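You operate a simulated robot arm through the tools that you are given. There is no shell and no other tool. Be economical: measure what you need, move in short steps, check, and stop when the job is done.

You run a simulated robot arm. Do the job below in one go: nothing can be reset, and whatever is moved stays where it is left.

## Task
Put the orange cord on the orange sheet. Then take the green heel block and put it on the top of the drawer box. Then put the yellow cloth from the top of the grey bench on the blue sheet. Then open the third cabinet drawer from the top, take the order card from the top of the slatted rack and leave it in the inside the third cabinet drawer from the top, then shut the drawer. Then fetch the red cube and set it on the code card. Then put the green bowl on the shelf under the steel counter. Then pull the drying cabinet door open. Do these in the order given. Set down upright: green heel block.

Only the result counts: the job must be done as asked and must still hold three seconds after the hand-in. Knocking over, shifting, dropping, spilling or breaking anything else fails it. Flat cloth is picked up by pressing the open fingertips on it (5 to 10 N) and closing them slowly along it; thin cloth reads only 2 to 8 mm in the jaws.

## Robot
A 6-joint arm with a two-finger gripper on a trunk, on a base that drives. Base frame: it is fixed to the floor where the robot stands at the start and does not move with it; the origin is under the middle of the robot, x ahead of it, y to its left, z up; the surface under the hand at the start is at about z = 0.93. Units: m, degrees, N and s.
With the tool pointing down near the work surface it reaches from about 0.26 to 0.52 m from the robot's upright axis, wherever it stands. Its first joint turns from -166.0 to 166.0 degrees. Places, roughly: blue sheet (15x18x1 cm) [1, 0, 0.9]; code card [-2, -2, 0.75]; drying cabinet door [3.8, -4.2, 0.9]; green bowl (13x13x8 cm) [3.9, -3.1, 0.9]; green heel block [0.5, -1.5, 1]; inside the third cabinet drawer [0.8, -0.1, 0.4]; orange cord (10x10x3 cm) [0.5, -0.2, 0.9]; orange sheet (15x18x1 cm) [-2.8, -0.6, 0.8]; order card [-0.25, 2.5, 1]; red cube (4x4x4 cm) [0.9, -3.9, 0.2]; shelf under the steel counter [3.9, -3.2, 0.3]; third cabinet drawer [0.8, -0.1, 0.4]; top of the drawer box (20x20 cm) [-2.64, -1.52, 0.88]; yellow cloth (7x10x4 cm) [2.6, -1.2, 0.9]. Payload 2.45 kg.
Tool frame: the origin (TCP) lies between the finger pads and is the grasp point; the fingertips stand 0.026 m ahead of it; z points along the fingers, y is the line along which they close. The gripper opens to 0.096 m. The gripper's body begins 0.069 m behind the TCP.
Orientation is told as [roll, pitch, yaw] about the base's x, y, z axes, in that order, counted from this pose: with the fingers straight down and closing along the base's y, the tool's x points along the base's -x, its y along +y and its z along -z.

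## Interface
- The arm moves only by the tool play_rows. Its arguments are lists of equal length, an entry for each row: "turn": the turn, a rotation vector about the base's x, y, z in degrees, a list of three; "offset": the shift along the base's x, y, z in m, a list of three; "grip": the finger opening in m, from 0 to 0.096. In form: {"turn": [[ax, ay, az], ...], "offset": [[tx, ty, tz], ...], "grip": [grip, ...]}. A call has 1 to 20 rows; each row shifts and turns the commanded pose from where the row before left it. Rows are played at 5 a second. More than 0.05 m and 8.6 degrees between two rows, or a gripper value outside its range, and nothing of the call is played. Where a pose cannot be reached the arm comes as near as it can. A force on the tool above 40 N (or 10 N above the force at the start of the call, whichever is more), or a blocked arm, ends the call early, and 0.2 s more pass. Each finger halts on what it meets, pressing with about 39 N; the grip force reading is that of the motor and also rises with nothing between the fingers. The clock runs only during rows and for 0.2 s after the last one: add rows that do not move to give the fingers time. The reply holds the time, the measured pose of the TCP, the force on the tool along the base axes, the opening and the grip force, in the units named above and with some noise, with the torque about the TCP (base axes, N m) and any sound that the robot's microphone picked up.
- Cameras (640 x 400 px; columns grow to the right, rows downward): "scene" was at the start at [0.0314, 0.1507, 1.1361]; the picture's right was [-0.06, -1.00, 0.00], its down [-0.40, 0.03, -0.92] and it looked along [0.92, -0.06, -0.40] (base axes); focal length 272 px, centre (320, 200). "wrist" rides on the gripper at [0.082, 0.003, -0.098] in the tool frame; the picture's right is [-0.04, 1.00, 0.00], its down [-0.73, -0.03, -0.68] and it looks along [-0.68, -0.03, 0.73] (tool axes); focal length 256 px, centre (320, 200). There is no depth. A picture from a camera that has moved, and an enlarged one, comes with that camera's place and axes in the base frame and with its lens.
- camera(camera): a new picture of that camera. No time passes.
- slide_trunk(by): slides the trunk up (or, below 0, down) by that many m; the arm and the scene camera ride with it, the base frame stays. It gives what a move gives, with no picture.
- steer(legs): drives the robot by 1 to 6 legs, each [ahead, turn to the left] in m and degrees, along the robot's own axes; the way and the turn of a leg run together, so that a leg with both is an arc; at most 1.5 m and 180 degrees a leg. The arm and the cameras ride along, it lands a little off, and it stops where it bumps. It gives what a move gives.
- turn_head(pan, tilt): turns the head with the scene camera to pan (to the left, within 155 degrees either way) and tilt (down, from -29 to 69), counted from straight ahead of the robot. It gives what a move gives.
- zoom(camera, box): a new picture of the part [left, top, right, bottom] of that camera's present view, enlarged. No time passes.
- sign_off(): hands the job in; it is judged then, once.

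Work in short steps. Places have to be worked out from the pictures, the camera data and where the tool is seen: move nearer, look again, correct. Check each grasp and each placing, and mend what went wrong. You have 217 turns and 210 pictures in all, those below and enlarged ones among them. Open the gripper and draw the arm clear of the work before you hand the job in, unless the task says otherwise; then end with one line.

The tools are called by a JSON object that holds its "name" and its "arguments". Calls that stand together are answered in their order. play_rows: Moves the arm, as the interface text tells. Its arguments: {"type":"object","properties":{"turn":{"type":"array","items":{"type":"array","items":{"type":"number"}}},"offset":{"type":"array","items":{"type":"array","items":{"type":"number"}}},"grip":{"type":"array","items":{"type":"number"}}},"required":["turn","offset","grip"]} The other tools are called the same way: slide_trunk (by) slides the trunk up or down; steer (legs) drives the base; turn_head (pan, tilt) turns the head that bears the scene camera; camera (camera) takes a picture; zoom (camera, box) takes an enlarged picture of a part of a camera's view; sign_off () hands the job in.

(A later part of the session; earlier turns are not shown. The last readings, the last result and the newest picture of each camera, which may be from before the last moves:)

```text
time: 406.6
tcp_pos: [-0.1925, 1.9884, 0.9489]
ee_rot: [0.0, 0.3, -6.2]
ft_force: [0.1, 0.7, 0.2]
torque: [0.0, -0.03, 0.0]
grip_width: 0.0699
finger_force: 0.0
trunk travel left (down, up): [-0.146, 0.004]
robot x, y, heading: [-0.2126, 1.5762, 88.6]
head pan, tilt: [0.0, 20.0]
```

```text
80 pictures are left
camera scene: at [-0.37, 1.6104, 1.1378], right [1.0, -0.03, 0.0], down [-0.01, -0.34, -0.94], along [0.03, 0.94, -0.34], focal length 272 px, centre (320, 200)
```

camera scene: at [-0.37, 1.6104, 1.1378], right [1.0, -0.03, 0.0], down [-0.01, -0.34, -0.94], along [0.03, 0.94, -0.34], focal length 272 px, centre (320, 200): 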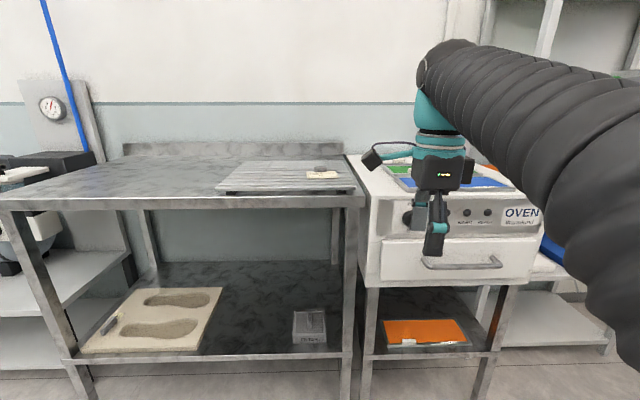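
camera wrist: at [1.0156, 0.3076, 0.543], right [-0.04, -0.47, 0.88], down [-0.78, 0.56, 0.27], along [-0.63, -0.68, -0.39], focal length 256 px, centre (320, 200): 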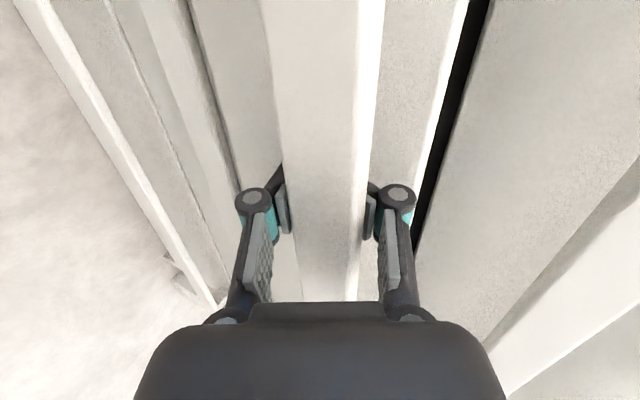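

A small card lies on the slatted tray at the table's right. Zoom.

{"name": "zoom", "arguments": {"camera": "scene", "box": [210, 140, 370, 215]}}

{"name": "camera", "arguments": {"camera": "wrist"}}

```text
4.00 times, centred on (290, 178) of scene
camera zoom: at [-0.37, 1.6104, 1.1378], right [1.0, -0.03, 0.0], down [-0.01, -0.34, -0.94], along [0.03, 0.94, -0.34], focal length 1088 px, centre (440, 290)
```

zoom: 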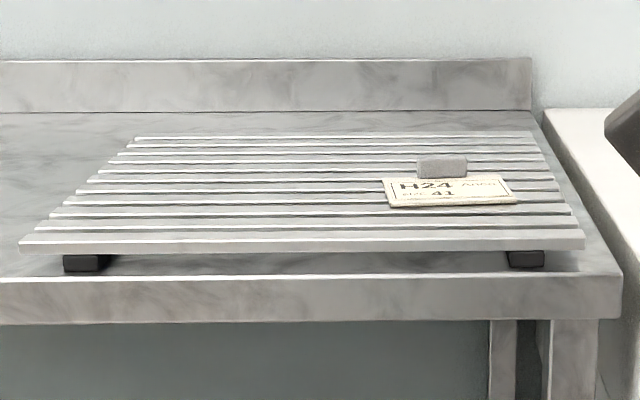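

```text
78 pictures are left
camera wrist: at [-0.2725, 2.0023, 1.0473], right [0.15, 0.99, 0.0], down [0.73, -0.11, 0.67], along [0.67, -0.1, -0.74], focal length 256 px, centre (320, 200)
```

wrist: 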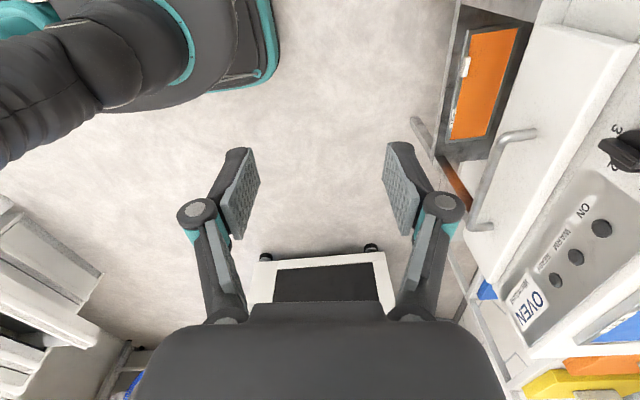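

The card "H24 41" has a grey clip block on it, good to grip. I rotate the tool by 90° to face forward and raise it, then move nearer.

{"name": "play_rows", "arguments": {"turn": [[0, 0, 8], [0, 0, 8], [0, 0, 8], [0, 0, 8], [0, 0, 8], [0, 0, 8], [0, 0, 8], [0, 0, 8], [0, 0, 8], [0, 0, 8], [0, 0, 8], [0, 0, 7], [0, 0, 0]], "offset": [[0, 0, 0.01], [0, 0, 0.01], [0, 0, 0.01], [0, 0, 0.01], [0, 0, 0.01], [0, 0, 0], [0, 0, 0], [0, 0, 0], [0, 0, 0], [0, 0, 0], [0, 0, 0], [0, 0, 0], [0, 0, 0]], "grip": [0.07, 0.07, 0.07, 0.07, 0.07, 0.07, 0.07, 0.07, 0.07, 0.07, 0.07, 0.07, 0.07]}}

{"name": "steer", "arguments": {"legs": [[0, 18], [0.3, 0], [0, -17]]}}

{"name": "camera", "arguments": {"camera": "wrist"}}

{"name": "camera", "arguments": {"camera": "scene"}}

```text
time: 409.4
tcp_pos: [-0.1933, 1.989, 1.0]
ee_rot: [-0.1, 0.4, 88.9]
ft_force: [-0.6, 0.1, -0.1]
torque: [0.02, 0.03, 0.0]
grip_width: 0.07
finger_force: 0.0
trunk travel left (down, up): [-0.146, 0.004]
robot x, y, heading: [-0.2147, 1.5743, 88.4]
head pan, tilt: [0.0, 20.0]
```

```text
time: 413.4
tcp_pos: [-0.2853, 2.2757, 0.9993]
ee_rot: [-0.1, 0.5, 89.8]
ft_force: [0.2, 0.4, 0.8]
torque: [0.05, 0.05, 0.06]
grip_width: 0.0702
finger_force: 0.0
trunk travel left (down, up): [-0.146, 0.004]
robot x, y, heading: [-0.297, 1.8627, 89.6]
head pan, tilt: [0.0, 20.0]
```

```text
77 pictures are left
camera wrist: at [-0.2875, 2.1961, 1.0974], right [-1.0, 0.04, 0.0], down [0.03, 0.74, 0.67], along [0.03, 0.67, -0.74], focal length 256 px, centre (320, 200)
```

wrist: 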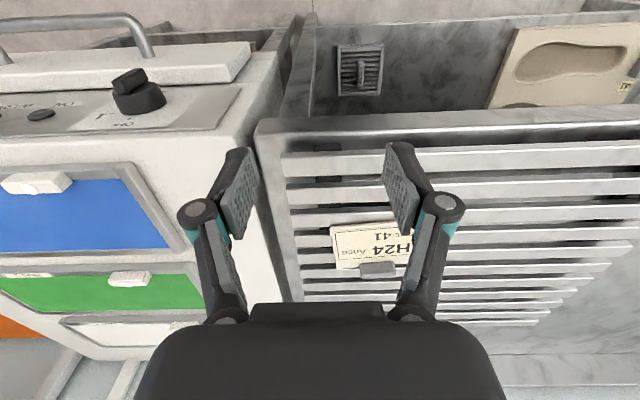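

```text
76 pictures are left
camera scene: at [-0.4547, 1.8943, 1.1378], right [1.0, -0.01, 0.0], down [0.0, -0.34, -0.94], along [0.01, 0.94, -0.34], focal length 272 px, centre (320, 200)
```

scene: 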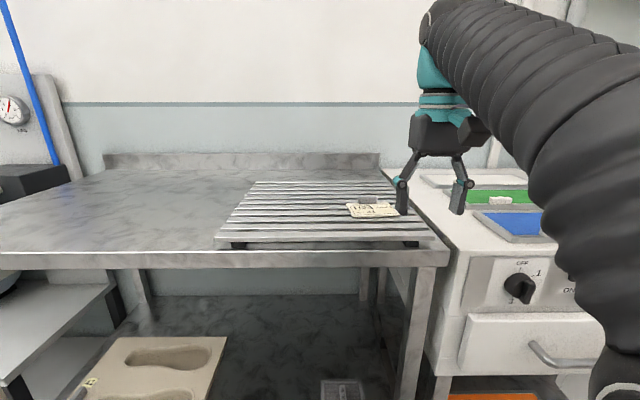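

Clip at ≈(-0.343, 2.455, z≈0.933). I drive 0.13 m nearer and align over it.

{"name": "steer", "arguments": {"legs": [[0.13, 0]]}}

{"name": "play_rows", "arguments": {"turn": [[0, 0, 0], [0, 0, 0], [0, 0, 0], [0, 0, 0]], "offset": [[-0.03, 0.015, 0], [-0.028, 0.015, 0], [0, 0, -0.015], [0, 0, 0]], "grip": [0.07, 0.07, 0.07, 0.07]}}

{"name": "camera", "arguments": {"camera": "wrist"}}

```text
time: 414.7
tcp_pos: [-0.2818, 2.4065, 0.9991]
ee_rot: [-0.1, 0.4, 89.9]
ft_force: [0.3, -0.6, -0.2]
torque: [-0.01, 0.03, 0.02]
grip_width: 0.0701
finger_force: 0.0
trunk travel left (down, up): [-0.146, 0.004]
robot x, y, heading: [-0.293, 1.9919, 89.2]
head pan, tilt: [0.0, 20.0]
```

```text
time: 415.7
tcp_pos: [-0.341, 2.4363, 0.9838]
ee_rot: [-0.1, 0.4, 89.8]
ft_force: [0.3, 0.1, 0.0]
torque: [-0.02, 0.03, 0.0]
grip_width: 0.0699
finger_force: 0.1
trunk travel left (down, up): [-0.146, 0.004]
robot x, y, heading: [-0.295, 1.9911, 89.3]
head pan, tilt: [0.0, 20.0]
```

```text
75 pictures are left
camera wrist: at [-0.3447, 2.3568, 1.0821], right [-1.0, 0.04, 0.0], down [0.03, 0.74, 0.67], along [0.03, 0.67, -0.74], focal length 256 px, centre (320, 200)
```

wrist: 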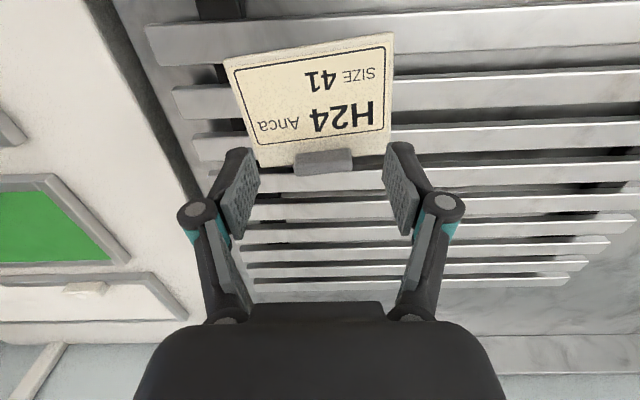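

Clip centre ≈(-0.344,2.455), 38 mm wide, turned ~6°. Align and descend to z=0.955.

{"name": "play_rows", "arguments": {"turn": [[0, 0, 6], [0, 0, 0], [0, 0, 0], [0, 0, 0]], "offset": [[-0.002, 0.019, 0], [0, 0, -0.015], [0, 0, -0.013], [0, 0, 0]], "grip": [0.07, 0.07, 0.07, 0.07]}}

{"name": "camera", "arguments": {"camera": "wrist"}}

```text
time: 416.7
tcp_pos: [-0.3425, 2.4554, 0.9551]
ee_rot: [-0.1, 0.4, 95.7]
ft_force: [1.1, -0.1, 0.6]
torque: [0.0, -0.01, 0.02]
grip_width: 0.07
finger_force: 0.1
trunk travel left (down, up): [-0.146, 0.004]
robot x, y, heading: [-0.2944, 1.9918, 89.1]
head pan, tilt: [0.0, 20.0]
```

```text
74 pictures are left
camera wrist: at [-0.3382, 2.3759, 1.0538], right [-1.0, -0.06, 0.0], down [-0.05, 0.74, 0.67], along [-0.04, 0.67, -0.74], focal length 256 px, centre (320, 200)
```

wrist: 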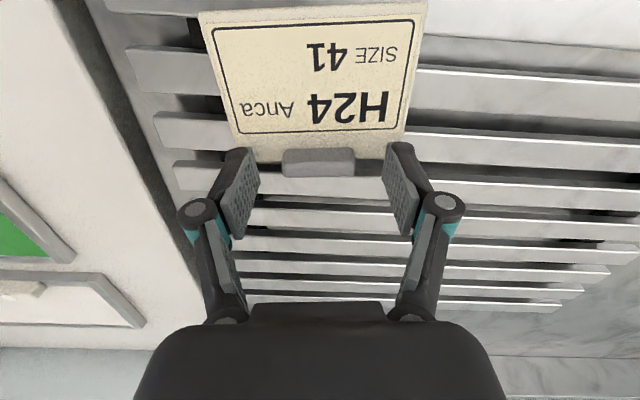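

Clip is centred. Lower 6 mm and close.

{"name": "play_rows", "arguments": {"turn": [[0, 0, 0], [0, 0, 0], [0, 0, 0], [0, 0, 0], [0, 0, 0], [0, 0, 0]], "offset": [[0, 0.002, -0.006], [0, 0, 0], [0, 0, 0], [0, 0, 0], [0, 0, 0], [0, 0, 0]], "grip": [0.07, 0.055, 0.04, 0.03, 0.02, 0.02]}}

{"name": "camera", "arguments": {"camera": "wrist"}}

```text
time: 418.1
tcp_pos: [-0.3427, 2.4562, 0.9525]
ee_rot: [-0.1, 0.2, 95.8]
ft_force: [0.2, 2.5, 31.7]
torque: [-0.28, 0.01, 0.03]
grip_width: 0.0386
finger_force: 39.2
trunk travel left (down, up): [-0.146, 0.004]
robot x, y, heading: [-0.3005, 1.9911, 89.3]
head pan, tilt: [0.0, 20.0]
```

```text
73 pictures are left
camera wrist: at [-0.3376, 2.3766, 1.0494], right [-1.0, -0.06, 0.0], down [-0.05, 0.74, 0.68], along [-0.04, 0.67, -0.74], focal length 256 px, centre (320, 200)
```

wrist: 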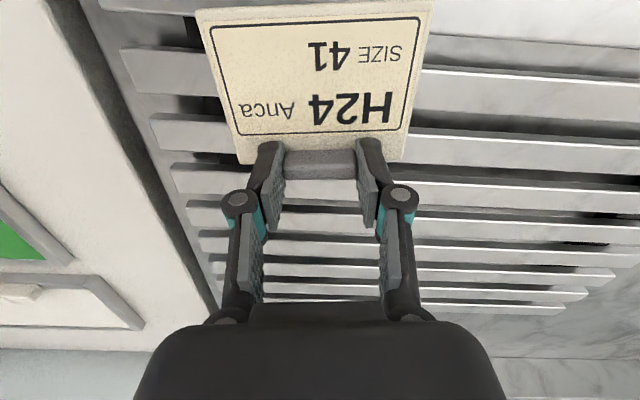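

Clip gripped at 38.6 mm. Lift and check that the card follows.

{"name": "play_rows", "arguments": {"turn": [[0, 0, 0], [0, 0, 0], [0, 0, 0], [0, 0, -6], [0, 0, 0]], "offset": [[0, 0, 0.005], [0, 0, 0.02], [0, 0, 0.025], [0, -0.04, 0], [0, -0.01, 0]], "grip": [0.01, 0.01, 0.01, 0.01, 0.01]}}

{"name": "camera", "arguments": {"camera": "wrist"}}

```text
time: 419.3
tcp_pos: [-0.3434, 2.4067, 0.9997]
ee_rot: [0.0, 0.5, 89.8]
ft_force: [1.0, 0.8, -0.4]
torque: [-0.02, -0.04, 0.01]
grip_width: 0.0385
finger_force: 39.1
trunk travel left (down, up): [-0.146, 0.004]
robot x, y, heading: [-0.2945, 1.9872, 89.3]
head pan, tilt: [0.0, 20.0]
```

```text
72 pictures are left
camera wrist: at [-0.346, 2.328, 1.0984], right [-1.0, 0.04, 0.0], down [0.03, 0.74, 0.67], along [0.03, 0.67, -0.74], focal length 256 px, centre (320, 200)
```

wrist: 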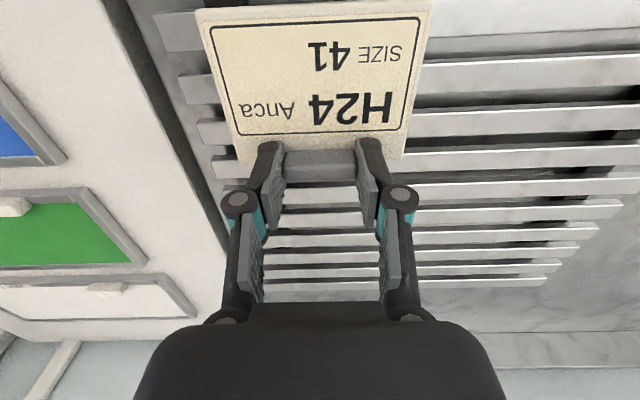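

Card held by its clip. Drive back to in front of the open drawer.

{"name": "steer", "arguments": {"legs": [[-0.4, 0], [0, -112], [1.25, 0], [0, -67]]}}

{"name": "turn_head", "arguments": {"pan": 0, "tilt": 42}}

{"name": "camera", "arguments": {"camera": "scene"}}

```text
time: 435.3
tcp_pos: [0.8998, 0.6945, 1.0001]
ee_rot: [0.0, 0.4, -89.5]
ft_force: [0.3, 0.2, -0.2]
torque: [0.01, -0.01, -0.01]
grip_width: 0.0386
finger_force: 39.1
trunk travel left (down, up): [-0.146, 0.004]
robot x, y, heading: [0.8466, 1.1114, -90.2]
head pan, tilt: [0.0, 20.0]
```

```text
time: 436.2
tcp_pos: [0.8995, 0.6953, 1.0002]
ee_rot: [-0.1, 0.5, -89.5]
ft_force: [-0.8, 0.5, 0.5]
torque: [-0.06, 0.01, -0.01]
grip_width: 0.0388
finger_force: 39.7
trunk travel left (down, up): [-0.146, 0.004]
robot x, y, heading: [0.8472, 1.1081, -90.2]
head pan, tilt: [0.0, 42.0]
```

```text
71 pictures are left
camera scene: at [1.0038, 1.086, 1.1035], right [-1.0, 0.0, 0.0], down [0.0, 0.67, -0.74], along [0.0, -0.74, -0.67], focal length 272 px, centre (320, 200)
```

scene: 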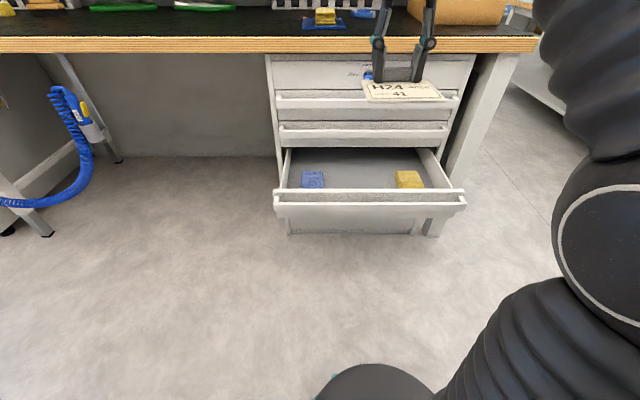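

Free space is mid-drawer (x≈0.86). I drive 0.38 m nearer, lower the trunk, and look again.

{"name": "steer", "arguments": {"legs": [[0.38, 0]]}}

{"name": "slide_trunk", "arguments": {"by": -0.14}}

{"name": "camera", "arguments": {"camera": "wrist"}}

{"name": "camera", "arguments": {"camera": "scene"}}

```text
time: 438.6
tcp_pos: [0.9004, 0.3177, 1.0029]
ee_rot: [-0.1, 0.4, -89.4]
ft_force: [-0.4, -0.2, 0.3]
torque: [-0.01, -0.01, 0.04]
grip_width: 0.0387
finger_force: 39.2
trunk travel left (down, up): [-0.146, 0.004]
robot x, y, heading: [0.8491, 0.7311, -90.3]
head pan, tilt: [0.0, 42.0]
```

```text
time: 440.2
tcp_pos: [0.8993, 0.3164, 0.8606]
ee_rot: [-0.1, 0.4, -89.5]
ft_force: [-0.8, -0.5, -0.3]
torque: [0.01, 0.01, -0.03]
grip_width: 0.0385
finger_force: 39.1
trunk travel left (down, up): [-0.006, 0.144]
robot x, y, heading: [0.848, 0.7348, -89.9]
head pan, tilt: [0.0, 42.0]
```

```text
70 pictures are left
camera wrist: at [0.9037, 0.3981, 0.9586], right [1.0, -0.03, 0.0], down [-0.02, -0.74, 0.67], along [-0.02, -0.67, -0.74], focal length 256 px, centre (320, 200)
```

wrist: 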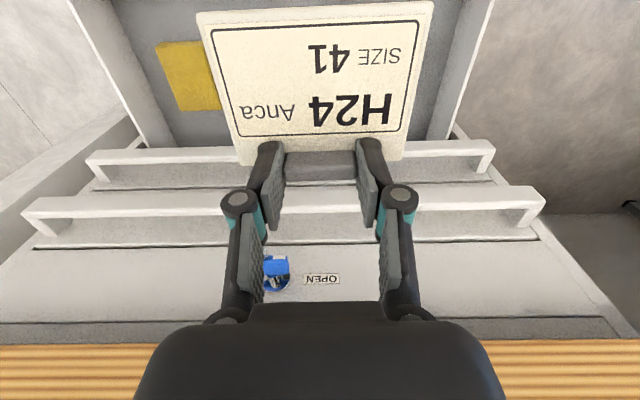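

```text
69 pictures are left
camera scene: at [1.0039, 0.7072, 0.9635], right [-1.0, 0.0, 0.0], down [0.0, 0.67, -0.74], along [0.0, -0.74, -0.67], focal length 272 px, centre (320, 200)
```

scene: 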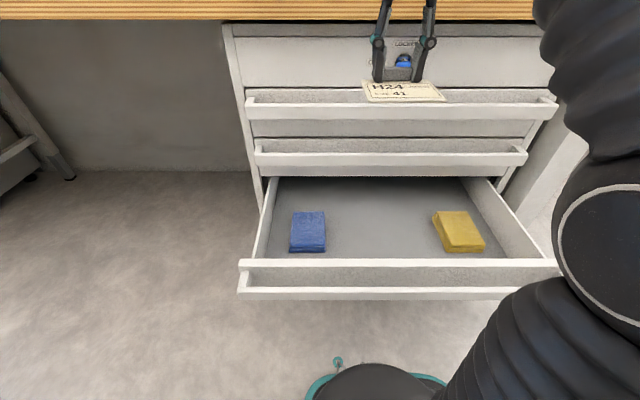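

Drawer interior spans y≈0.10–0.37. I bring the card to (0.85,0.255) and descend to z≈0.55 first.

{"name": "play_rows", "arguments": {"turn": [[0, 0, 0], [0, 0, 0], [0, 0, 0], [0, 0, 0], [0, 0, 0], [0, 0, 0], [0, 0, 0], [0, 0, 0], [0, 0, 0]], "offset": [[-0.02, -0.02, -0.03], [-0.02, -0.02, -0.03], [-0.01, -0.02, -0.04], [0, 0, -0.045], [0, 0, -0.045], [0, 0, -0.045], [0, 0, -0.045], [0, 0, -0.03], [0, 0, 0]], "grip": [0.01, 0.01, 0.01, 0.01, 0.01, 0.01, 0.01, 0.01, 0.01]}}

{"name": "camera", "arguments": {"camera": "scene"}}

{"name": "camera", "arguments": {"camera": "wrist"}}

```text
time: 442.2
tcp_pos: [0.8505, 0.2544, 0.5501]
ee_rot: [0.0, 0.4, -89.5]
ft_force: [-0.7, -0.9, -0.8]
torque: [0.0, -0.03, -0.03]
grip_width: 0.0387
finger_force: 39.1
trunk travel left (down, up): [-0.006, 0.144]
robot x, y, heading: [0.8468, 0.7291, -90.1]
head pan, tilt: [0.0, 42.0]
```

```text
68 pictures are left
camera scene: at [1.0039, 0.7072, 0.9634], right [-1.0, 0.0, 0.0], down [0.0, 0.67, -0.74], along [0.0, -0.74, -0.67], focal length 272 px, centre (320, 200)
```

scene: 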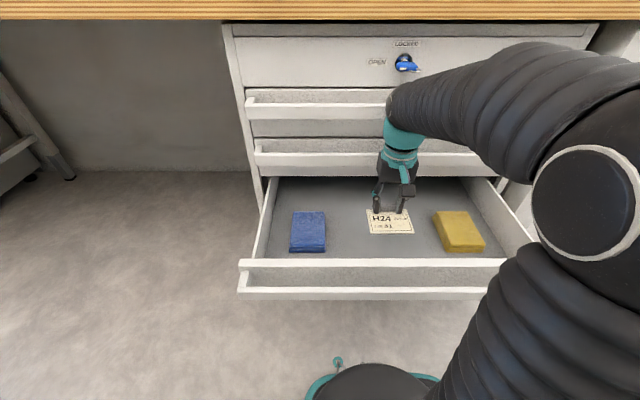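

```text
67 pictures are left
camera wrist: at [0.8539, 0.3376, 0.6477], right [1.0, -0.03, 0.0], down [-0.02, -0.74, 0.67], along [-0.02, -0.67, -0.74], focal length 256 px, centre (320, 200)
```

wrist: 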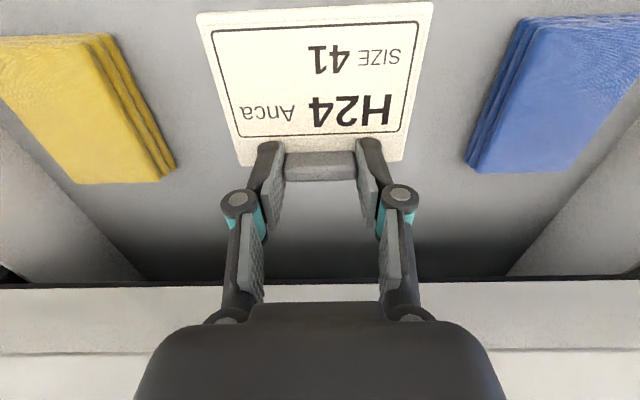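

Well placed between the two packs. Lower further in steps, feeling for the drawer floor.

{"name": "play_rows", "arguments": {"turn": [[0, 0, 0], [0, 0, 0], [0, 0, 0], [0, 0, 0], [0, 0, 0], [0, 0, 0], [0, 0, 0]], "offset": [[0, 0, -0.03], [0, 0, -0.03], [0, 0, -0.015], [0, 0, -0.01], [0, 0, -0.007], [0, 0, -0.005], [0, 0, 0]], "grip": [0.01, 0.01, 0.01, 0.01, 0.01, 0.01, 0.01]}}

{"name": "camera", "arguments": {"camera": "wrist"}}

```text
time: 443.9
tcp_pos: [0.8492, 0.2548, 0.4576]
ee_rot: [-0.1, -0.2, -89.5]
ft_force: [0.1, 0.1, 20.1]
torque: [0.53, -0.09, 0.02]
grip_width: 0.0386
finger_force: 39.3
trunk travel left (down, up): [-0.006, 0.144]
robot x, y, heading: [0.8509, 0.7276, -90.0]
head pan, tilt: [0.0, 42.0]
stopped in row 7: the force on the tool passed its limit at 42 N (the readings are from after the stop); the commanded pose is now the measured one
```

```text
66 pictures are left
camera wrist: at [0.8537, 0.3367, 0.5549], right [1.0, -0.03, 0.0], down [-0.02, -0.73, 0.68], along [-0.02, -0.68, -0.73], focal length 256 px, centre (320, 200)
```

wrist: 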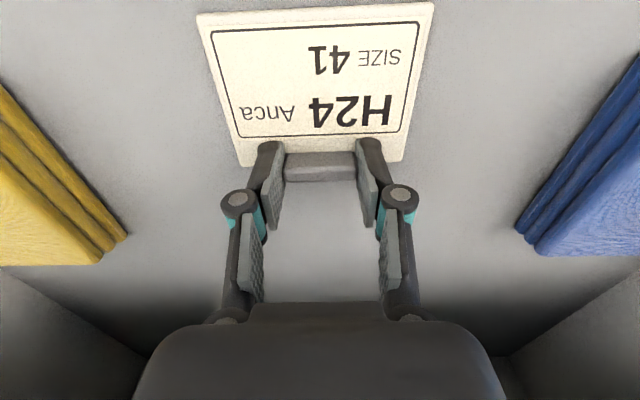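

The card is on the drawer floor. Release and lift straight out.

{"name": "play_rows", "arguments": {"turn": [[0, 0, 0], [0, 0, 0], [0, 0, 0], [0, 0, 0], [0, 0, 0], [0, 0, 0], [0, 0, 0], [0, 0, 0], [0, 0, 0]], "offset": [[0, 0, 0.002], [0, 0, 0], [0, 0, 0.02], [0, 0, 0.04], [0, 0, 0.045], [0, 0, 0.045], [0, 0.02, 0.04], [0, 0.04, 0.02], [0, 0.04, 0]], "grip": [0.05, 0.06, 0.06, 0.06, 0.06, 0.06, 0.06, 0.06, 0.06]}}

{"name": "camera", "arguments": {"camera": "scene"}}

```text
time: 445.9
tcp_pos: [0.8504, 0.3554, 0.667]
ee_rot: [-0.1, 0.0, -89.5]
ft_force: [-1.0, 0.2, 0.5]
torque: [0.03, 0.0, 0.0]
grip_width: 0.0602
finger_force: 0.1
trunk travel left (down, up): [-0.006, 0.144]
robot x, y, heading: [0.8466, 0.7316, -90.0]
head pan, tilt: [0.0, 42.0]
```

```text
65 pictures are left
camera scene: at [1.0039, 0.7071, 0.9634], right [-1.0, 0.0, 0.0], down [0.0, 0.67, -0.74], along [0.0, -0.74, -0.67], focal length 272 px, centre (320, 200)
```

scene: 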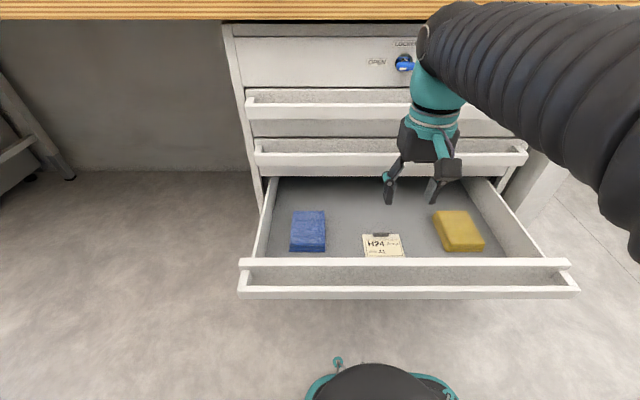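

The card rests in the drawer. To shut it I'll push the handle bar with closed, pitched fingers: back up 0.3 m and pitch the tool.

{"name": "steer", "arguments": {"legs": [[-0.3, 0]]}}

{"name": "play_rows", "arguments": {"turn": [[-8, 0, 0], [-8, 0, 0], [-8, 0, 0], [-8, 0, 0], [-8, 0, 0], [-8, 0, 0], [0, 0, 0], [0, 0, 0]], "offset": [[0, -0.015, -0.02], [0, -0.02, -0.02], [0, -0.02, -0.02], [0, -0.02, -0.02], [0, -0.02, -0.02], [0, -0.02, -0.02], [0, 0, -0.03], [0, 0, 0]], "grip": [0.04, 0.02, 0.0, 0.0, 0.0, 0.0, 0.0, 0.0]}}

{"name": "camera", "arguments": {"camera": "scene"}}

{"name": "camera", "arguments": {"camera": "wrist"}}

```text
time: 447.9
tcp_pos: [0.8495, 0.656, 0.6679]
ee_rot: [-0.1, 0.1, -89.4]
ft_force: [0.9, 0.9, -0.8]
torque: [0.01, -0.01, 0.0]
grip_width: 0.0598
finger_force: 0.0
trunk travel left (down, up): [-0.006, 0.144]
robot x, y, heading: [0.8467, 1.0338, -90.3]
head pan, tilt: [0.0, 42.0]
```

```text
time: 449.7
tcp_pos: [0.8506, 0.5393, 0.5161]
ee_rot: [-0.5, -47.8, -89.3]
ft_force: [-0.6, -0.7, -0.4]
torque: [0.02, -0.05, 0.05]
grip_width: 0.0
finger_force: 29.2
trunk travel left (down, up): [-0.006, 0.144]
robot x, y, heading: [0.8462, 1.0345, -89.9]
head pan, tilt: [0.0, 42.0]
```

```text
64 pictures are left
camera scene: at [1.0039, 1.0088, 0.9634], right [-1.0, 0.0, 0.0], down [0.0, 0.67, -0.74], along [0.0, -0.74, -0.67], focal length 272 px, centre (320, 200)
```

scene: 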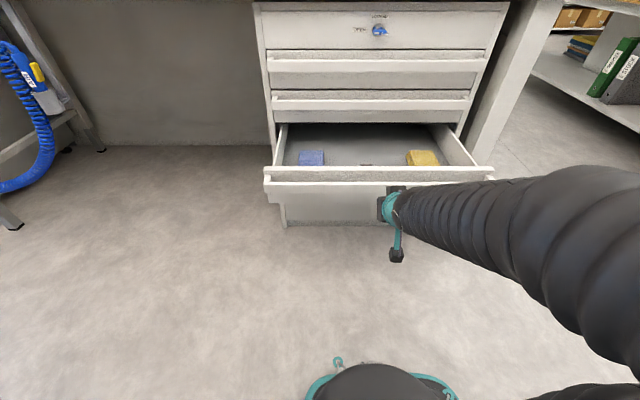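

```text
63 pictures are left
camera wrist: at [0.8537, 0.669, 0.5209], right [1.0, -0.02, 0.02], down [-0.02, 0.01, 1.0], along [-0.02, -1.0, 0.01], focal length 256 px, centre (320, 200)
```

wrist: 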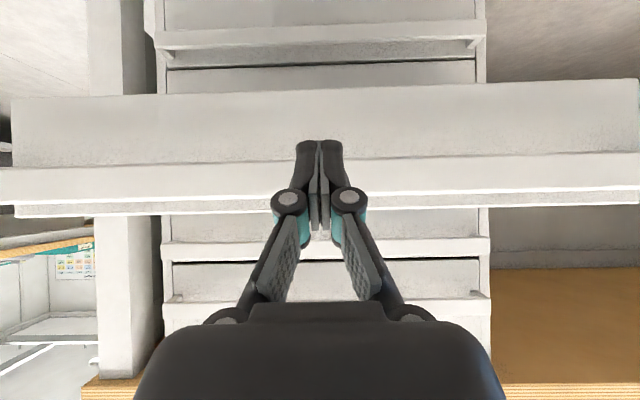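

Fingertips line up with the bar. Lower 1 cm and drive forward to push the drawer.

{"name": "play_rows", "arguments": {"turn": [[0, 0, 0], [0, 0, 0]], "offset": [[0, 0, -0.01], [0, 0, 0]], "grip": [0, 0]}}

{"name": "steer", "arguments": {"legs": [[0.3, 0]]}}

{"name": "camera", "arguments": {"camera": "scene"}}

```text
time: 450.3
tcp_pos: [0.852, 0.5407, 0.5134]
ee_rot: [-0.1, -48.0, -89.3]
ft_force: [0.7, -0.7, 0.1]
torque: [-0.01, 0.0, 0.0]
grip_width: 0.0
finger_force: 28.8
out of reach, approached as far as the arm can: row 1
trunk travel left (down, up): [-0.006, 0.144]
robot x, y, heading: [0.8468, 1.0272, -90.0]
head pan, tilt: [0.0, 42.0]
```

```text
time: 452.4
tcp_pos: [0.8517, 0.2414, 0.5145]
ee_rot: [-0.1, -47.9, -89.2]
ft_force: [0.8, 1.2, 0.6]
torque: [0.03, -0.01, 0.02]
grip_width: 0.0002
finger_force: 28.4
trunk travel left (down, up): [-0.006, 0.144]
robot x, y, heading: [0.8469, 0.7345, -89.7]
head pan, tilt: [0.0, 42.0]
```

```text
62 pictures are left
camera scene: at [1.004, 0.7103, 0.9634], right [-1.0, 0.0, 0.0], down [0.0, 0.67, -0.74], along [0.0, -0.74, -0.67], focal length 272 px, centre (320, 200)
```

scene: 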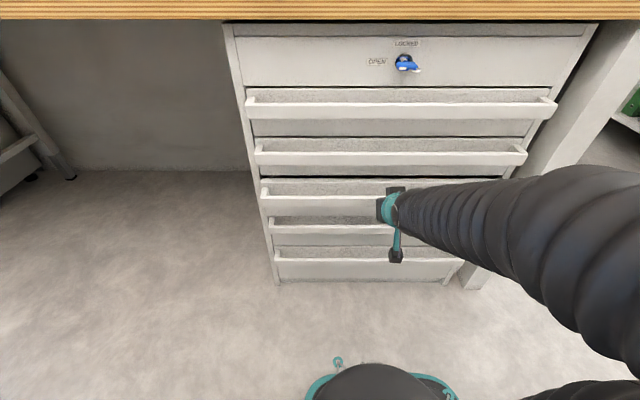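

Almost shut. Push on until it stops.

{"name": "steer", "arguments": {"legs": [[0.07, 0]]}}

{"name": "camera", "arguments": {"camera": "scene"}}

```text
time: 453.2
tcp_pos: [0.852, 0.2198, 0.513]
ee_rot: [-0.2, -47.4, -89.2]
ft_force: [-0.4, 12.4, 6.4]
torque: [-0.07, 0.02, -0.11]
grip_width: 0.0061
finger_force: 28.6
trunk travel left (down, up): [-0.006, 0.144]
robot x, y, heading: [0.848, 0.7079, -89.9]
head pan, tilt: [0.0, 42.0]
stopped in leg 1: the force on the tool passed its limit at 130 N (the readings are from after the stop); the commanded pose is now the measured one
```

```text
61 pictures are left
camera scene: at [1.004, 0.6842, 0.9632], right [-1.0, 0.0, 0.0], down [0.0, 0.67, -0.74], along [0.0, -0.74, -0.67], focal length 272 px, centre (320, 200)
```

scene: 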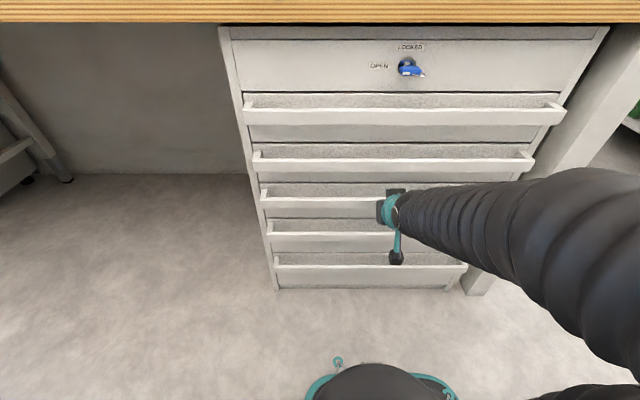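

It stopped hard. Zoom to check whether drawer 3 is flush with the others.

{"name": "zoom", "arguments": {"camera": "scene", "box": [230, 130, 420, 260]}}

```text
3.08 times, centred on (325, 195) of scene
camera zoom: at [1.004, 0.6842, 0.9632], right [-1.0, 0.0, 0.0], down [0.0, 0.67, -0.74], along [0.0, -0.74, -0.67], focal length 837 px, centre (305, 215)
```

zoom: 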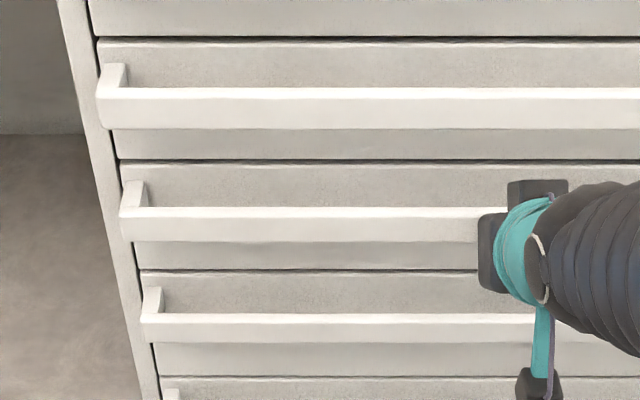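

Drawer 3 is flush. Now back away, straighten the tool, raise the trunk, and go to the bench's west end to return the bin.

{"name": "steer", "arguments": {"legs": [[-0.32, 0]]}}

{"name": "slide_trunk", "arguments": {"by": 0.144}}

{"name": "play_rows", "arguments": {"turn": [[4, 0, 0], [8, 0, 0], [0, 0, 0], [0, 0, 0], [0, 0, 0], [0, 0, 0], [0, 0, 0], [0, 0, 0], [0, 0, 0], [0, 0, 0], [0, 0, 0]], "offset": [[0, 0, 0.03], [0, 0, 0.04], [0, 0.01, 0.045], [0, 0.01, 0.045], [0, 0.01, 0.045], [0, 0.01, 0.045], [0, 0.02, 0.04], [0, 0.02, 0.04], [0, 0.02, 0.03], [0, 0, 0.02], [0, 0, 0]], "grip": [0.02, 0.04, 0.06, 0.06, 0.06, 0.06, 0.06, 0.06, 0.06, 0.06, 0.06]}}

```text
time: 455.4
tcp_pos: [0.8523, 0.5365, 0.511]
ee_rot: [-0.2, -47.3, -89.3]
ft_force: [-0.5, 0.1, 0.0]
torque: [0.02, 0.0, 0.02]
grip_width: 0.0
finger_force: 28.4
trunk travel left (down, up): [-0.006, 0.144]
robot x, y, heading: [0.852, 1.0283, -89.9]
head pan, tilt: [0.0, 42.0]
```

```text
time: 457.1
tcp_pos: [0.8524, 0.5362, 0.6546]
ee_rot: [-0.1, -47.3, -89.1]
ft_force: [-0.7, 0.2, -0.5]
torque: [0.0, 0.0, -0.04]
grip_width: 0.0001
finger_force: 28.5
trunk travel left (down, up): [-0.15, 0.0]
robot x, y, heading: [0.8472, 1.0215, -89.8]
head pan, tilt: [0.0, 42.0]
```

```text
time: 459.5
tcp_pos: [0.8527, 0.6364, 1.0355]
ee_rot: [0.0, -35.2, -89.4]
ft_force: [-0.2, -0.5, -0.2]
torque: [-0.01, -0.03, 0.0]
grip_width: 0.0601
finger_force: 0.0
trunk travel left (down, up): [-0.15, 0.0]
robot x, y, heading: [0.8468, 1.0273, -89.9]
head pan, tilt: [0.0, 42.0]
```

{"name": "steer", "arguments": {"legs": [[0, -90], [1.17, 0], [0, 90], [1.03, 0], [0, 90]]}}

{"name": "turn_head", "arguments": {"pan": -10, "tilt": 30}}

{"name": "camera", "arguments": {"camera": "scene"}}

```text
time: 481.9
tcp_pos: [0.0795, 0.0067, 1.0367]
ee_rot: [0.0, -35.3, 1.9]
ft_force: [1.2, -0.8, 0.2]
torque: [0.02, 0.01, 0.0]
grip_width: 0.0601
finger_force: 0.0
trunk travel left (down, up): [-0.15, 0.0]
robot x, y, heading: [-0.3087, -0.0097, 1.2]
head pan, tilt: [0.0, 42.0]
```

```text
time: 482.6
tcp_pos: [0.079, 0.0061, 1.0369]
ee_rot: [0.0, -35.3, 1.9]
ft_force: [-0.6, 0.4, 0.2]
torque: [-0.01, 0.0, 0.03]
grip_width: 0.06
finger_force: 0.1
trunk travel left (down, up): [-0.15, 0.0]
robot x, y, heading: [-0.3106, -0.0052, 1.3]
head pan, tilt: [-10.0, 30.0]
```

```text
59 pictures are left
camera scene: at [-0.2855, 0.1344, 1.1255], right [-0.15, -0.99, 0.0], down [-0.49, 0.08, -0.87], along [0.86, -0.13, -0.5], focal length 272 px, centre (320, 200)
```

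scene: 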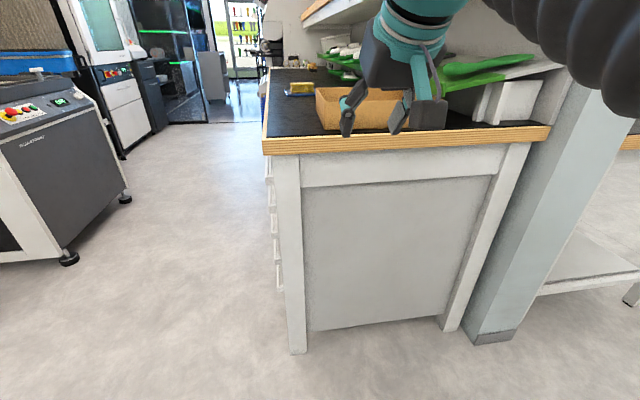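

Drive forward to the same stand as before (x≈0.065) with the hand above the bin wall height.

{"name": "steer", "arguments": {"legs": [[0.375, 0]]}}

{"name": "camera", "arguments": {"camera": "wrist"}}

```text
time: 485.0
tcp_pos: [0.4542, 0.0155, 1.0359]
ee_rot: [0.0, -35.2, 2.0]
ft_force: [0.1, 1.2, 0.7]
torque: [-0.01, -0.04, 0.01]
grip_width: 0.06
finger_force: 0.0
trunk travel left (down, up): [-0.15, 0.0]
robot x, y, heading: [0.0631, -0.0006, 1.3]
head pan, tilt: [-10.0, 30.0]
```

```text
58 pictures are left
camera wrist: at [0.3323, 0.0156, 1.068], right [0.0, 1.0, 0.02], down [0.21, -0.02, 0.98], along [0.98, 0.01, -0.21], focal length 256 px, centre (320, 200)
```

wrist: 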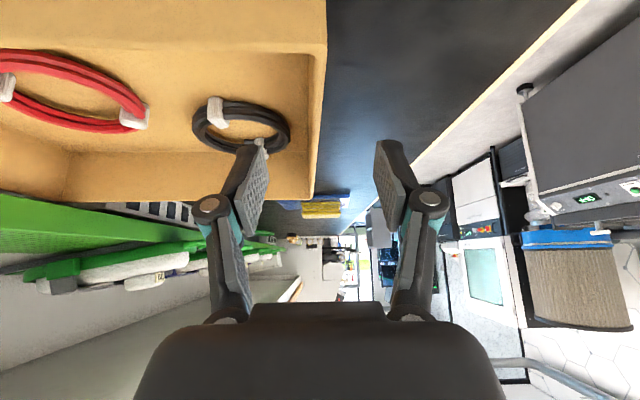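

Same view as when I left it. Grip the left wall again at (0.5208, 0.0215).

{"name": "play_rows", "arguments": {"turn": [[-6, 0, -1.3], [0, 0, 0], [0, 0, 0], [0, 0, 0], [0, 0, 0], [0, 0, 0], [0, 0, 0], [0, 0, 0], [0, 0, 0]], "offset": [[0.033, 0.003, 0], [0.033, 0.003, 0], [0, 0, -0.025], [0, 0, -0.025], [0, 0, 0], [0, 0, 0], [0, 0, 0], [0, 0, 0], [0, 0, 0]], "grip": [0.085, 0.085, 0.085, 0.085, 0.06, 0.03, 0.0, 0.0, 0.0]}}

{"name": "camera", "arguments": {"camera": "wrist"}}

```text
time: 487.0
tcp_pos: [0.5213, 0.0228, 0.9871]
ee_rot: [-7.3, -35.0, 4.9]
ft_force: [0.6, 2.6, 1.7]
torque: [1.22, -0.3, -0.24]
grip_width: 0.0067
finger_force: 34.6
trunk travel left (down, up): [-0.15, 0.0]
robot x, y, heading: [0.0612, 0.0047, 1.3]
head pan, tilt: [-10.0, 30.0]
```

```text
57 pictures are left
camera wrist: at [0.3983, 0.0284, 1.0184], right [0.02, 1.0, -0.08], down [0.21, 0.07, 0.98], along [0.98, -0.04, -0.2], focal length 256 px, centre (320, 200)
```

wrist: 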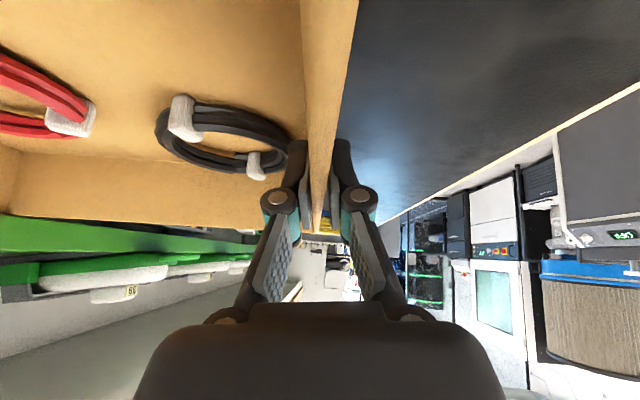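

Gripped. Push the bin 13 cm back to -y, slowly.

{"name": "play_rows", "arguments": {"turn": [[0, 0, 0], [0, 0, 0], [0, 0, 0], [0, 0, 0], [0, 0, 0], [0, 0, 0], [0, 0, 0], [0, 0, 0], [0, 0, 0], [0, 0, 0], [0, 0, 0], [0, 0, 0], [0, 0, 0], [0, 0, 0]], "offset": [[0, -0.01, 0], [0, -0.01, 0], [0, -0.01, 0], [0, -0.01, 0], [0, -0.01, 0], [0, -0.01, 0], [0, -0.01, 0], [0, -0.01, 0], [0, -0.01, 0], [0, -0.01, 0], [0, -0.01, 0], [0, -0.01, 0], [0, -0.008, 0], [0, 0, 0]], "grip": [0, 0, 0, 0, 0, 0, 0, 0, 0, 0, 0, 0, 0, 0]}}

{"name": "camera", "arguments": {"camera": "scene"}}

{"name": "camera", "arguments": {"camera": "wrist"}}

```text
time: 490.0
tcp_pos: [0.5206, -0.1071, 0.9852]
ee_rot: [-7.3, -34.9, 4.9]
ft_force: [0.5, 5.0, 7.7]
torque: [1.39, 0.0, 0.34]
grip_width: 0.0063
finger_force: 34.1
trunk travel left (down, up): [-0.15, 0.0]
robot x, y, heading: [0.0665, 0.0044, 1.3]
head pan, tilt: [-10.0, 30.0]
```

```text
56 pictures are left
camera scene: at [0.0904, 0.1435, 1.1255], right [-0.15, -0.99, 0.0], down [-0.49, 0.07, -0.87], along [0.86, -0.13, -0.5], focal length 272 px, centre (320, 200)
```

scene: 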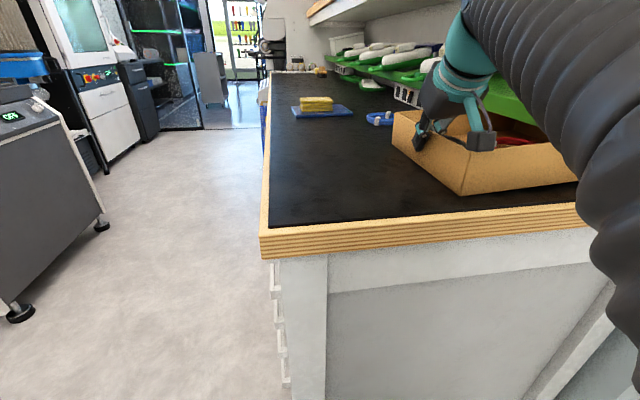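

```text
55 pictures are left
camera wrist: at [0.3982, -0.0999, 1.0183], right [0.02, 1.0, -0.08], down [0.21, 0.08, 0.98], along [0.98, -0.04, -0.21], focal length 256 px, centre (320, 200)
```

wrist: 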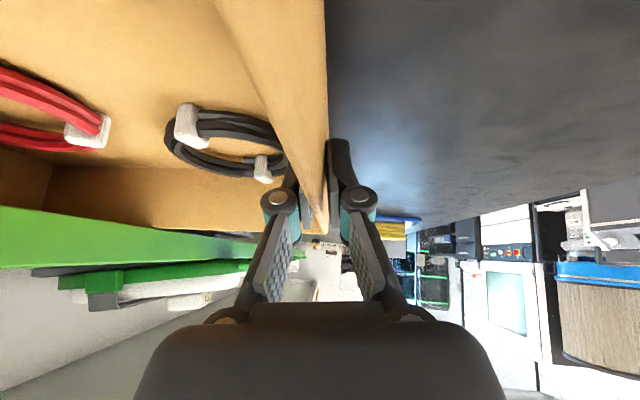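

The bin is back with ≈3° of residual turn. I correct by -3° and release, rising straight up.

{"name": "play_rows", "arguments": {"turn": [[0, 0, -1.5], [0, 0, -1.5], [0, 0, 0], [0, 0, 0], [0, 0, 0], [0, 0, 0], [0, 0, 0], [0, 0, 0]], "offset": [[-0.002, 0, 0], [-0.002, 0, 0], [0, 0, 0], [0, 0.003, 0], [0, 0, 0], [0, 0, 0.03], [0, 0, 0.03], [0, 0, 0]], "grip": [0, 0, 0, 0.02, 0.04, 0.04, 0.04, 0.04]}}

{"name": "camera", "arguments": {"camera": "scene"}}

{"name": "camera", "arguments": {"camera": "wrist"}}

```text
time: 491.8
tcp_pos: [0.5177, -0.1038, 1.045]
ee_rot: [-7.3, -34.8, 1.9]
ft_force: [-0.4, 0.0, -0.4]
torque: [-0.02, 0.01, 0.01]
grip_width: 0.0402
finger_force: 0.0
trunk travel left (down, up): [-0.15, 0.0]
robot x, y, heading: [0.0684, 0.0049, 1.1]
head pan, tilt: [-10.0, 30.0]
```

```text
54 pictures are left
camera scene: at [0.0906, 0.1432, 1.1256], right [-0.15, -0.99, 0.0], down [-0.49, 0.08, -0.87], along [0.86, -0.13, -0.5], focal length 272 px, centre (320, 200)
```

scene: 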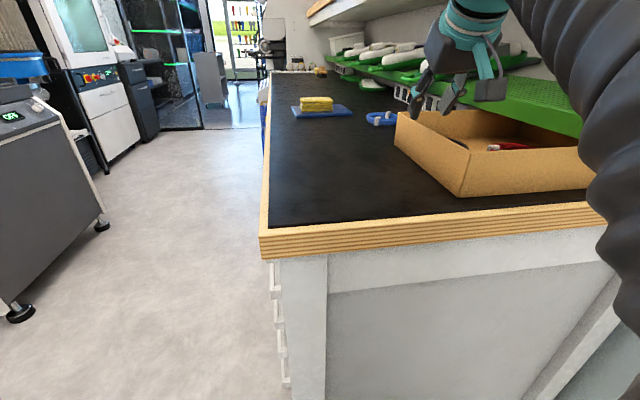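

```text
53 pictures are left
camera wrist: at [0.3947, -0.0906, 1.0773], right [0.07, 0.99, -0.08], down [0.21, 0.06, 0.98], along [0.97, -0.09, -0.21], focal length 256 px, centre (320, 200)
```

wrist: 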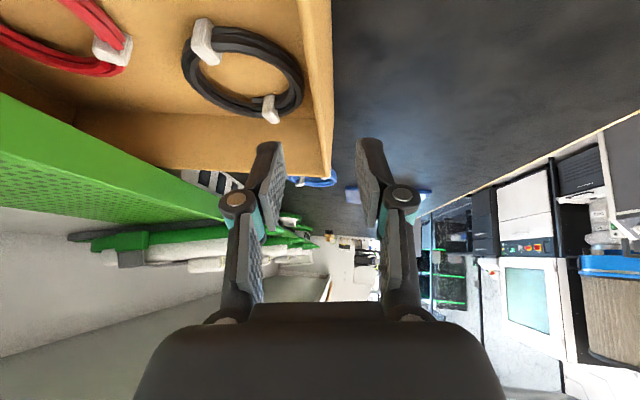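

Bin restored. Next the red cube at (0.9,-3.9,0.2): back out and drive south, then look.

{"name": "steer", "arguments": {"legs": [[-0.4, 0], [0, -91], [1.5, 0], [1.2, 0]]}}

{"name": "turn_head", "arguments": {"pan": 35, "tilt": 20}}

{"name": "camera", "arguments": {"camera": "scene"}}

```text
time: 510.9
tcp_pos: [-0.4281, -3.1606, 1.046]
ee_rot: [-7.4, -34.9, -88.9]
ft_force: [0.7, 0.0, 0.0]
torque: [0.0, 0.0, 0.0]
grip_width: 0.0401
finger_force: 0.0
trunk travel left (down, up): [-0.15, 0.0]
robot x, y, heading: [-0.3157, -2.7117, -89.2]
head pan, tilt: [-10.0, 30.0]
```

```text
time: 512.0
tcp_pos: [-0.4273, -3.1608, 1.046]
ee_rot: [-7.4, -35.0, -88.8]
ft_force: [-0.6, -0.6, -0.5]
torque: [0.02, -0.03, 0.0]
grip_width: 0.0401
finger_force: 0.0
trunk travel left (down, up): [-0.15, 0.0]
robot x, y, heading: [-0.3196, -2.7124, -89.3]
head pan, tilt: [35.0, 20.0]
```

```text
52 pictures are left
camera scene: at [-0.1065, -2.7265, 1.1416], right [-0.81, -0.58, 0.0], down [-0.2, 0.28, -0.94], along [0.55, -0.76, -0.34], focal length 272 px, centre (320, 200)
```

scene: 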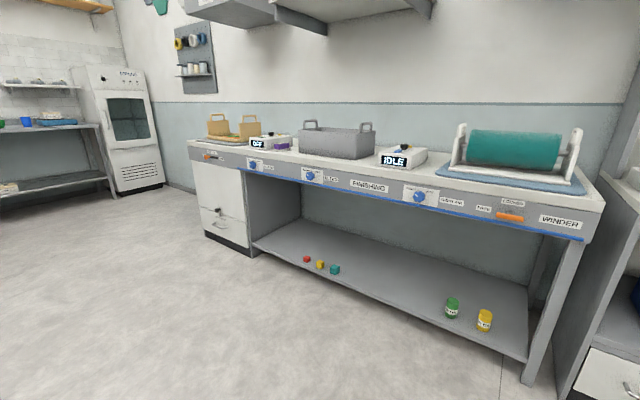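

The red cube is at the front of the lower shelf, ≈(0.84,-3.88). I drive to about (0.86,-3.2) facing the bench.

{"name": "steer", "arguments": {"legs": [[0, 66.5], [1.27, 0], [0, -67]]}}

{"name": "turn_head", "arguments": {"pan": 0, "tilt": 45}}

{"name": "camera", "arguments": {"camera": "scene"}}

```text
time: 524.3
tcp_pos: [0.7476, -3.6558, 1.0445]
ee_rot: [-7.3, -34.9, -88.6]
ft_force: [-0.5, 0.9, 0.7]
torque: [0.03, 0.01, -0.03]
grip_width: 0.0398
finger_force: 0.0
trunk travel left (down, up): [-0.15, 0.0]
robot x, y, heading: [0.8576, -3.204, -89.1]
head pan, tilt: [35.0, 20.0]
```

```text
time: 525.3
tcp_pos: [0.7467, -3.6557, 1.0452]
ee_rot: [-7.3, -35.0, -88.7]
ft_force: [0.4, 0.0, 0.5]
torque: [-0.01, 0.03, 0.02]
grip_width: 0.04
finger_force: 0.0
trunk travel left (down, up): [-0.15, 0.0]
robot x, y, heading: [0.8562, -3.2065, -89.0]
head pan, tilt: [0.0, 45.0]
```

```text
51 pictures are left
camera scene: at [1.0136, -3.2255, 1.103], right [-1.0, -0.01, 0.0], down [-0.01, 0.71, -0.71], along [0.01, -0.71, -0.71], focal length 272 px, centre (320, 200)
```

scene: 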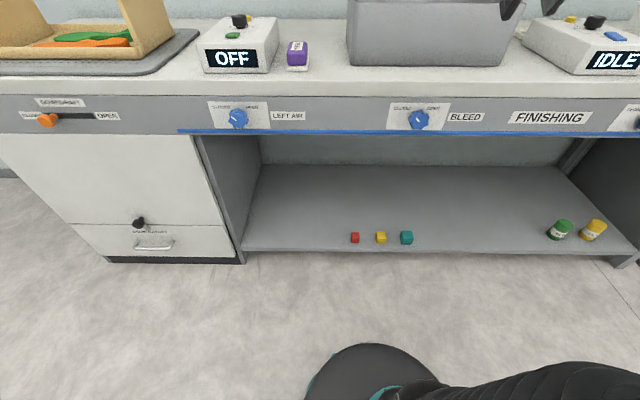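

Cube ≈(0.878,-3.91); bench apron front y≈-3.73 down to z≈0.79. I back up 0.15 m, lower the trunk, and lower the arm in front of the bench while extending.

{"name": "steer", "arguments": {"legs": [[-0.15, 0]]}}

{"name": "slide_trunk", "arguments": {"by": -0.15}}

{"name": "play_rows", "arguments": {"turn": [[0, 0, 0], [0, 0, 0], [0, 0, 0], [0, 0, 0], [0, 0, 0], [0, 0, 0], [-2, 0, 0], [-2, 0, 0], [-2, 0, 0], [-2, 0, 0], [-2, 0, 0], [-2, 0, 0], [0, 0, 0], [0, 0, 0], [0, 0, 0]], "offset": [[0.0093, -0.01, -0.0425], [0.0093, -0.01, -0.0425], [0.0093, -0.01, -0.0425], [0.0093, -0.01, -0.0425], [0.0093, -0.01, -0.0425], [0.0093, -0.01, -0.0425], [0.0093, -0.01, -0.0425], [0.0093, -0.01, -0.0425], [0.0093, -0.01, -0.0425], [0.0093, -0.01, -0.0425], [0.0093, -0.01, -0.0425], [0.0093, -0.01, -0.0425], [0.0093, -0.01, -0.0425], [0.0093, -0.01, -0.0425], [0, 0, 0]], "grip": [0.07, 0.07, 0.07, 0.07, 0.07, 0.07, 0.07, 0.07, 0.07, 0.07, 0.07, 0.07, 0.07, 0.07, 0.07]}}

{"name": "camera", "arguments": {"camera": "wrist"}}

{"name": "camera", "arguments": {"camera": "scene"}}

```text
time: 526.6
tcp_pos: [0.7447, -3.506, 1.0454]
ee_rot: [-7.4, -35.0, -88.7]
ft_force: [0.4, -0.3, -0.1]
torque: [0.03, -0.03, 0.03]
grip_width: 0.0398
finger_force: 0.1
trunk travel left (down, up): [-0.15, 0.0]
robot x, y, heading: [0.8583, -3.0572, -89.0]
head pan, tilt: [0.0, 45.0]
```

```text
time: 528.4
tcp_pos: [0.7454, -3.507, 0.8952]
ee_rot: [-7.3, -35.0, -88.7]
ft_force: [-0.3, -0.4, 0.3]
torque: [-0.01, -0.01, -0.01]
grip_width: 0.0398
finger_force: 0.1
trunk travel left (down, up): [0.0, 0.15]
robot x, y, heading: [0.8535, -3.0568, -89.3]
head pan, tilt: [0.0, 45.0]
```

```text
time: 531.6
tcp_pos: [0.8758, -3.6459, 0.2999]
ee_rot: [-7.7, -47.0, -88.2]
ft_force: [0.3, -0.6, 0.1]
torque: [-0.01, -0.01, -0.01]
grip_width: 0.0701
finger_force: 0.0
trunk travel left (down, up): [0.0, 0.15]
robot x, y, heading: [0.8548, -3.0575, -89.2]
head pan, tilt: [0.0, 45.0]
```

```text
50 pictures are left
camera wrist: at [0.8895, -3.5176, 0.3056], right [0.99, -0.1, -0.06], down [0.06, 0.0, 1.0], along [-0.1, -1.0, 0.0], focal length 256 px, centre (320, 200)
```

wrist: 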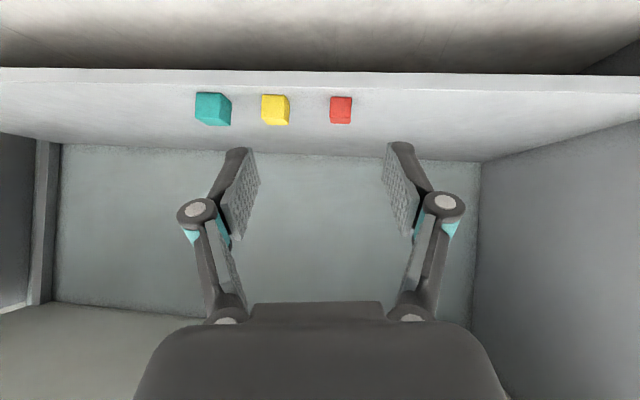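

```text
49 pictures are left
camera scene: at [1.0114, -3.0768, 0.9529], right [-1.0, -0.01, 0.0], down [-0.01, 0.71, -0.71], along [0.01, -0.71, -0.71], focal length 272 px, centre (320, 200)
```

scene: 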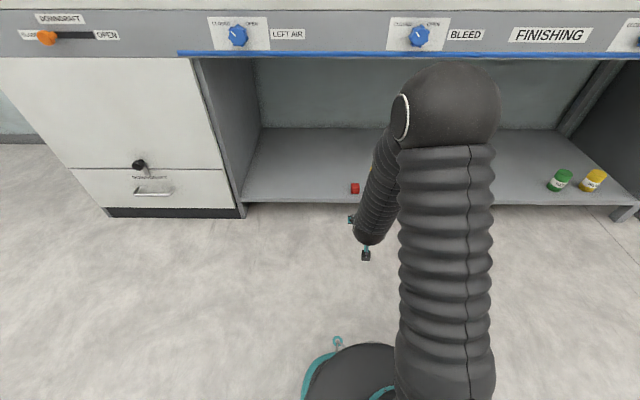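

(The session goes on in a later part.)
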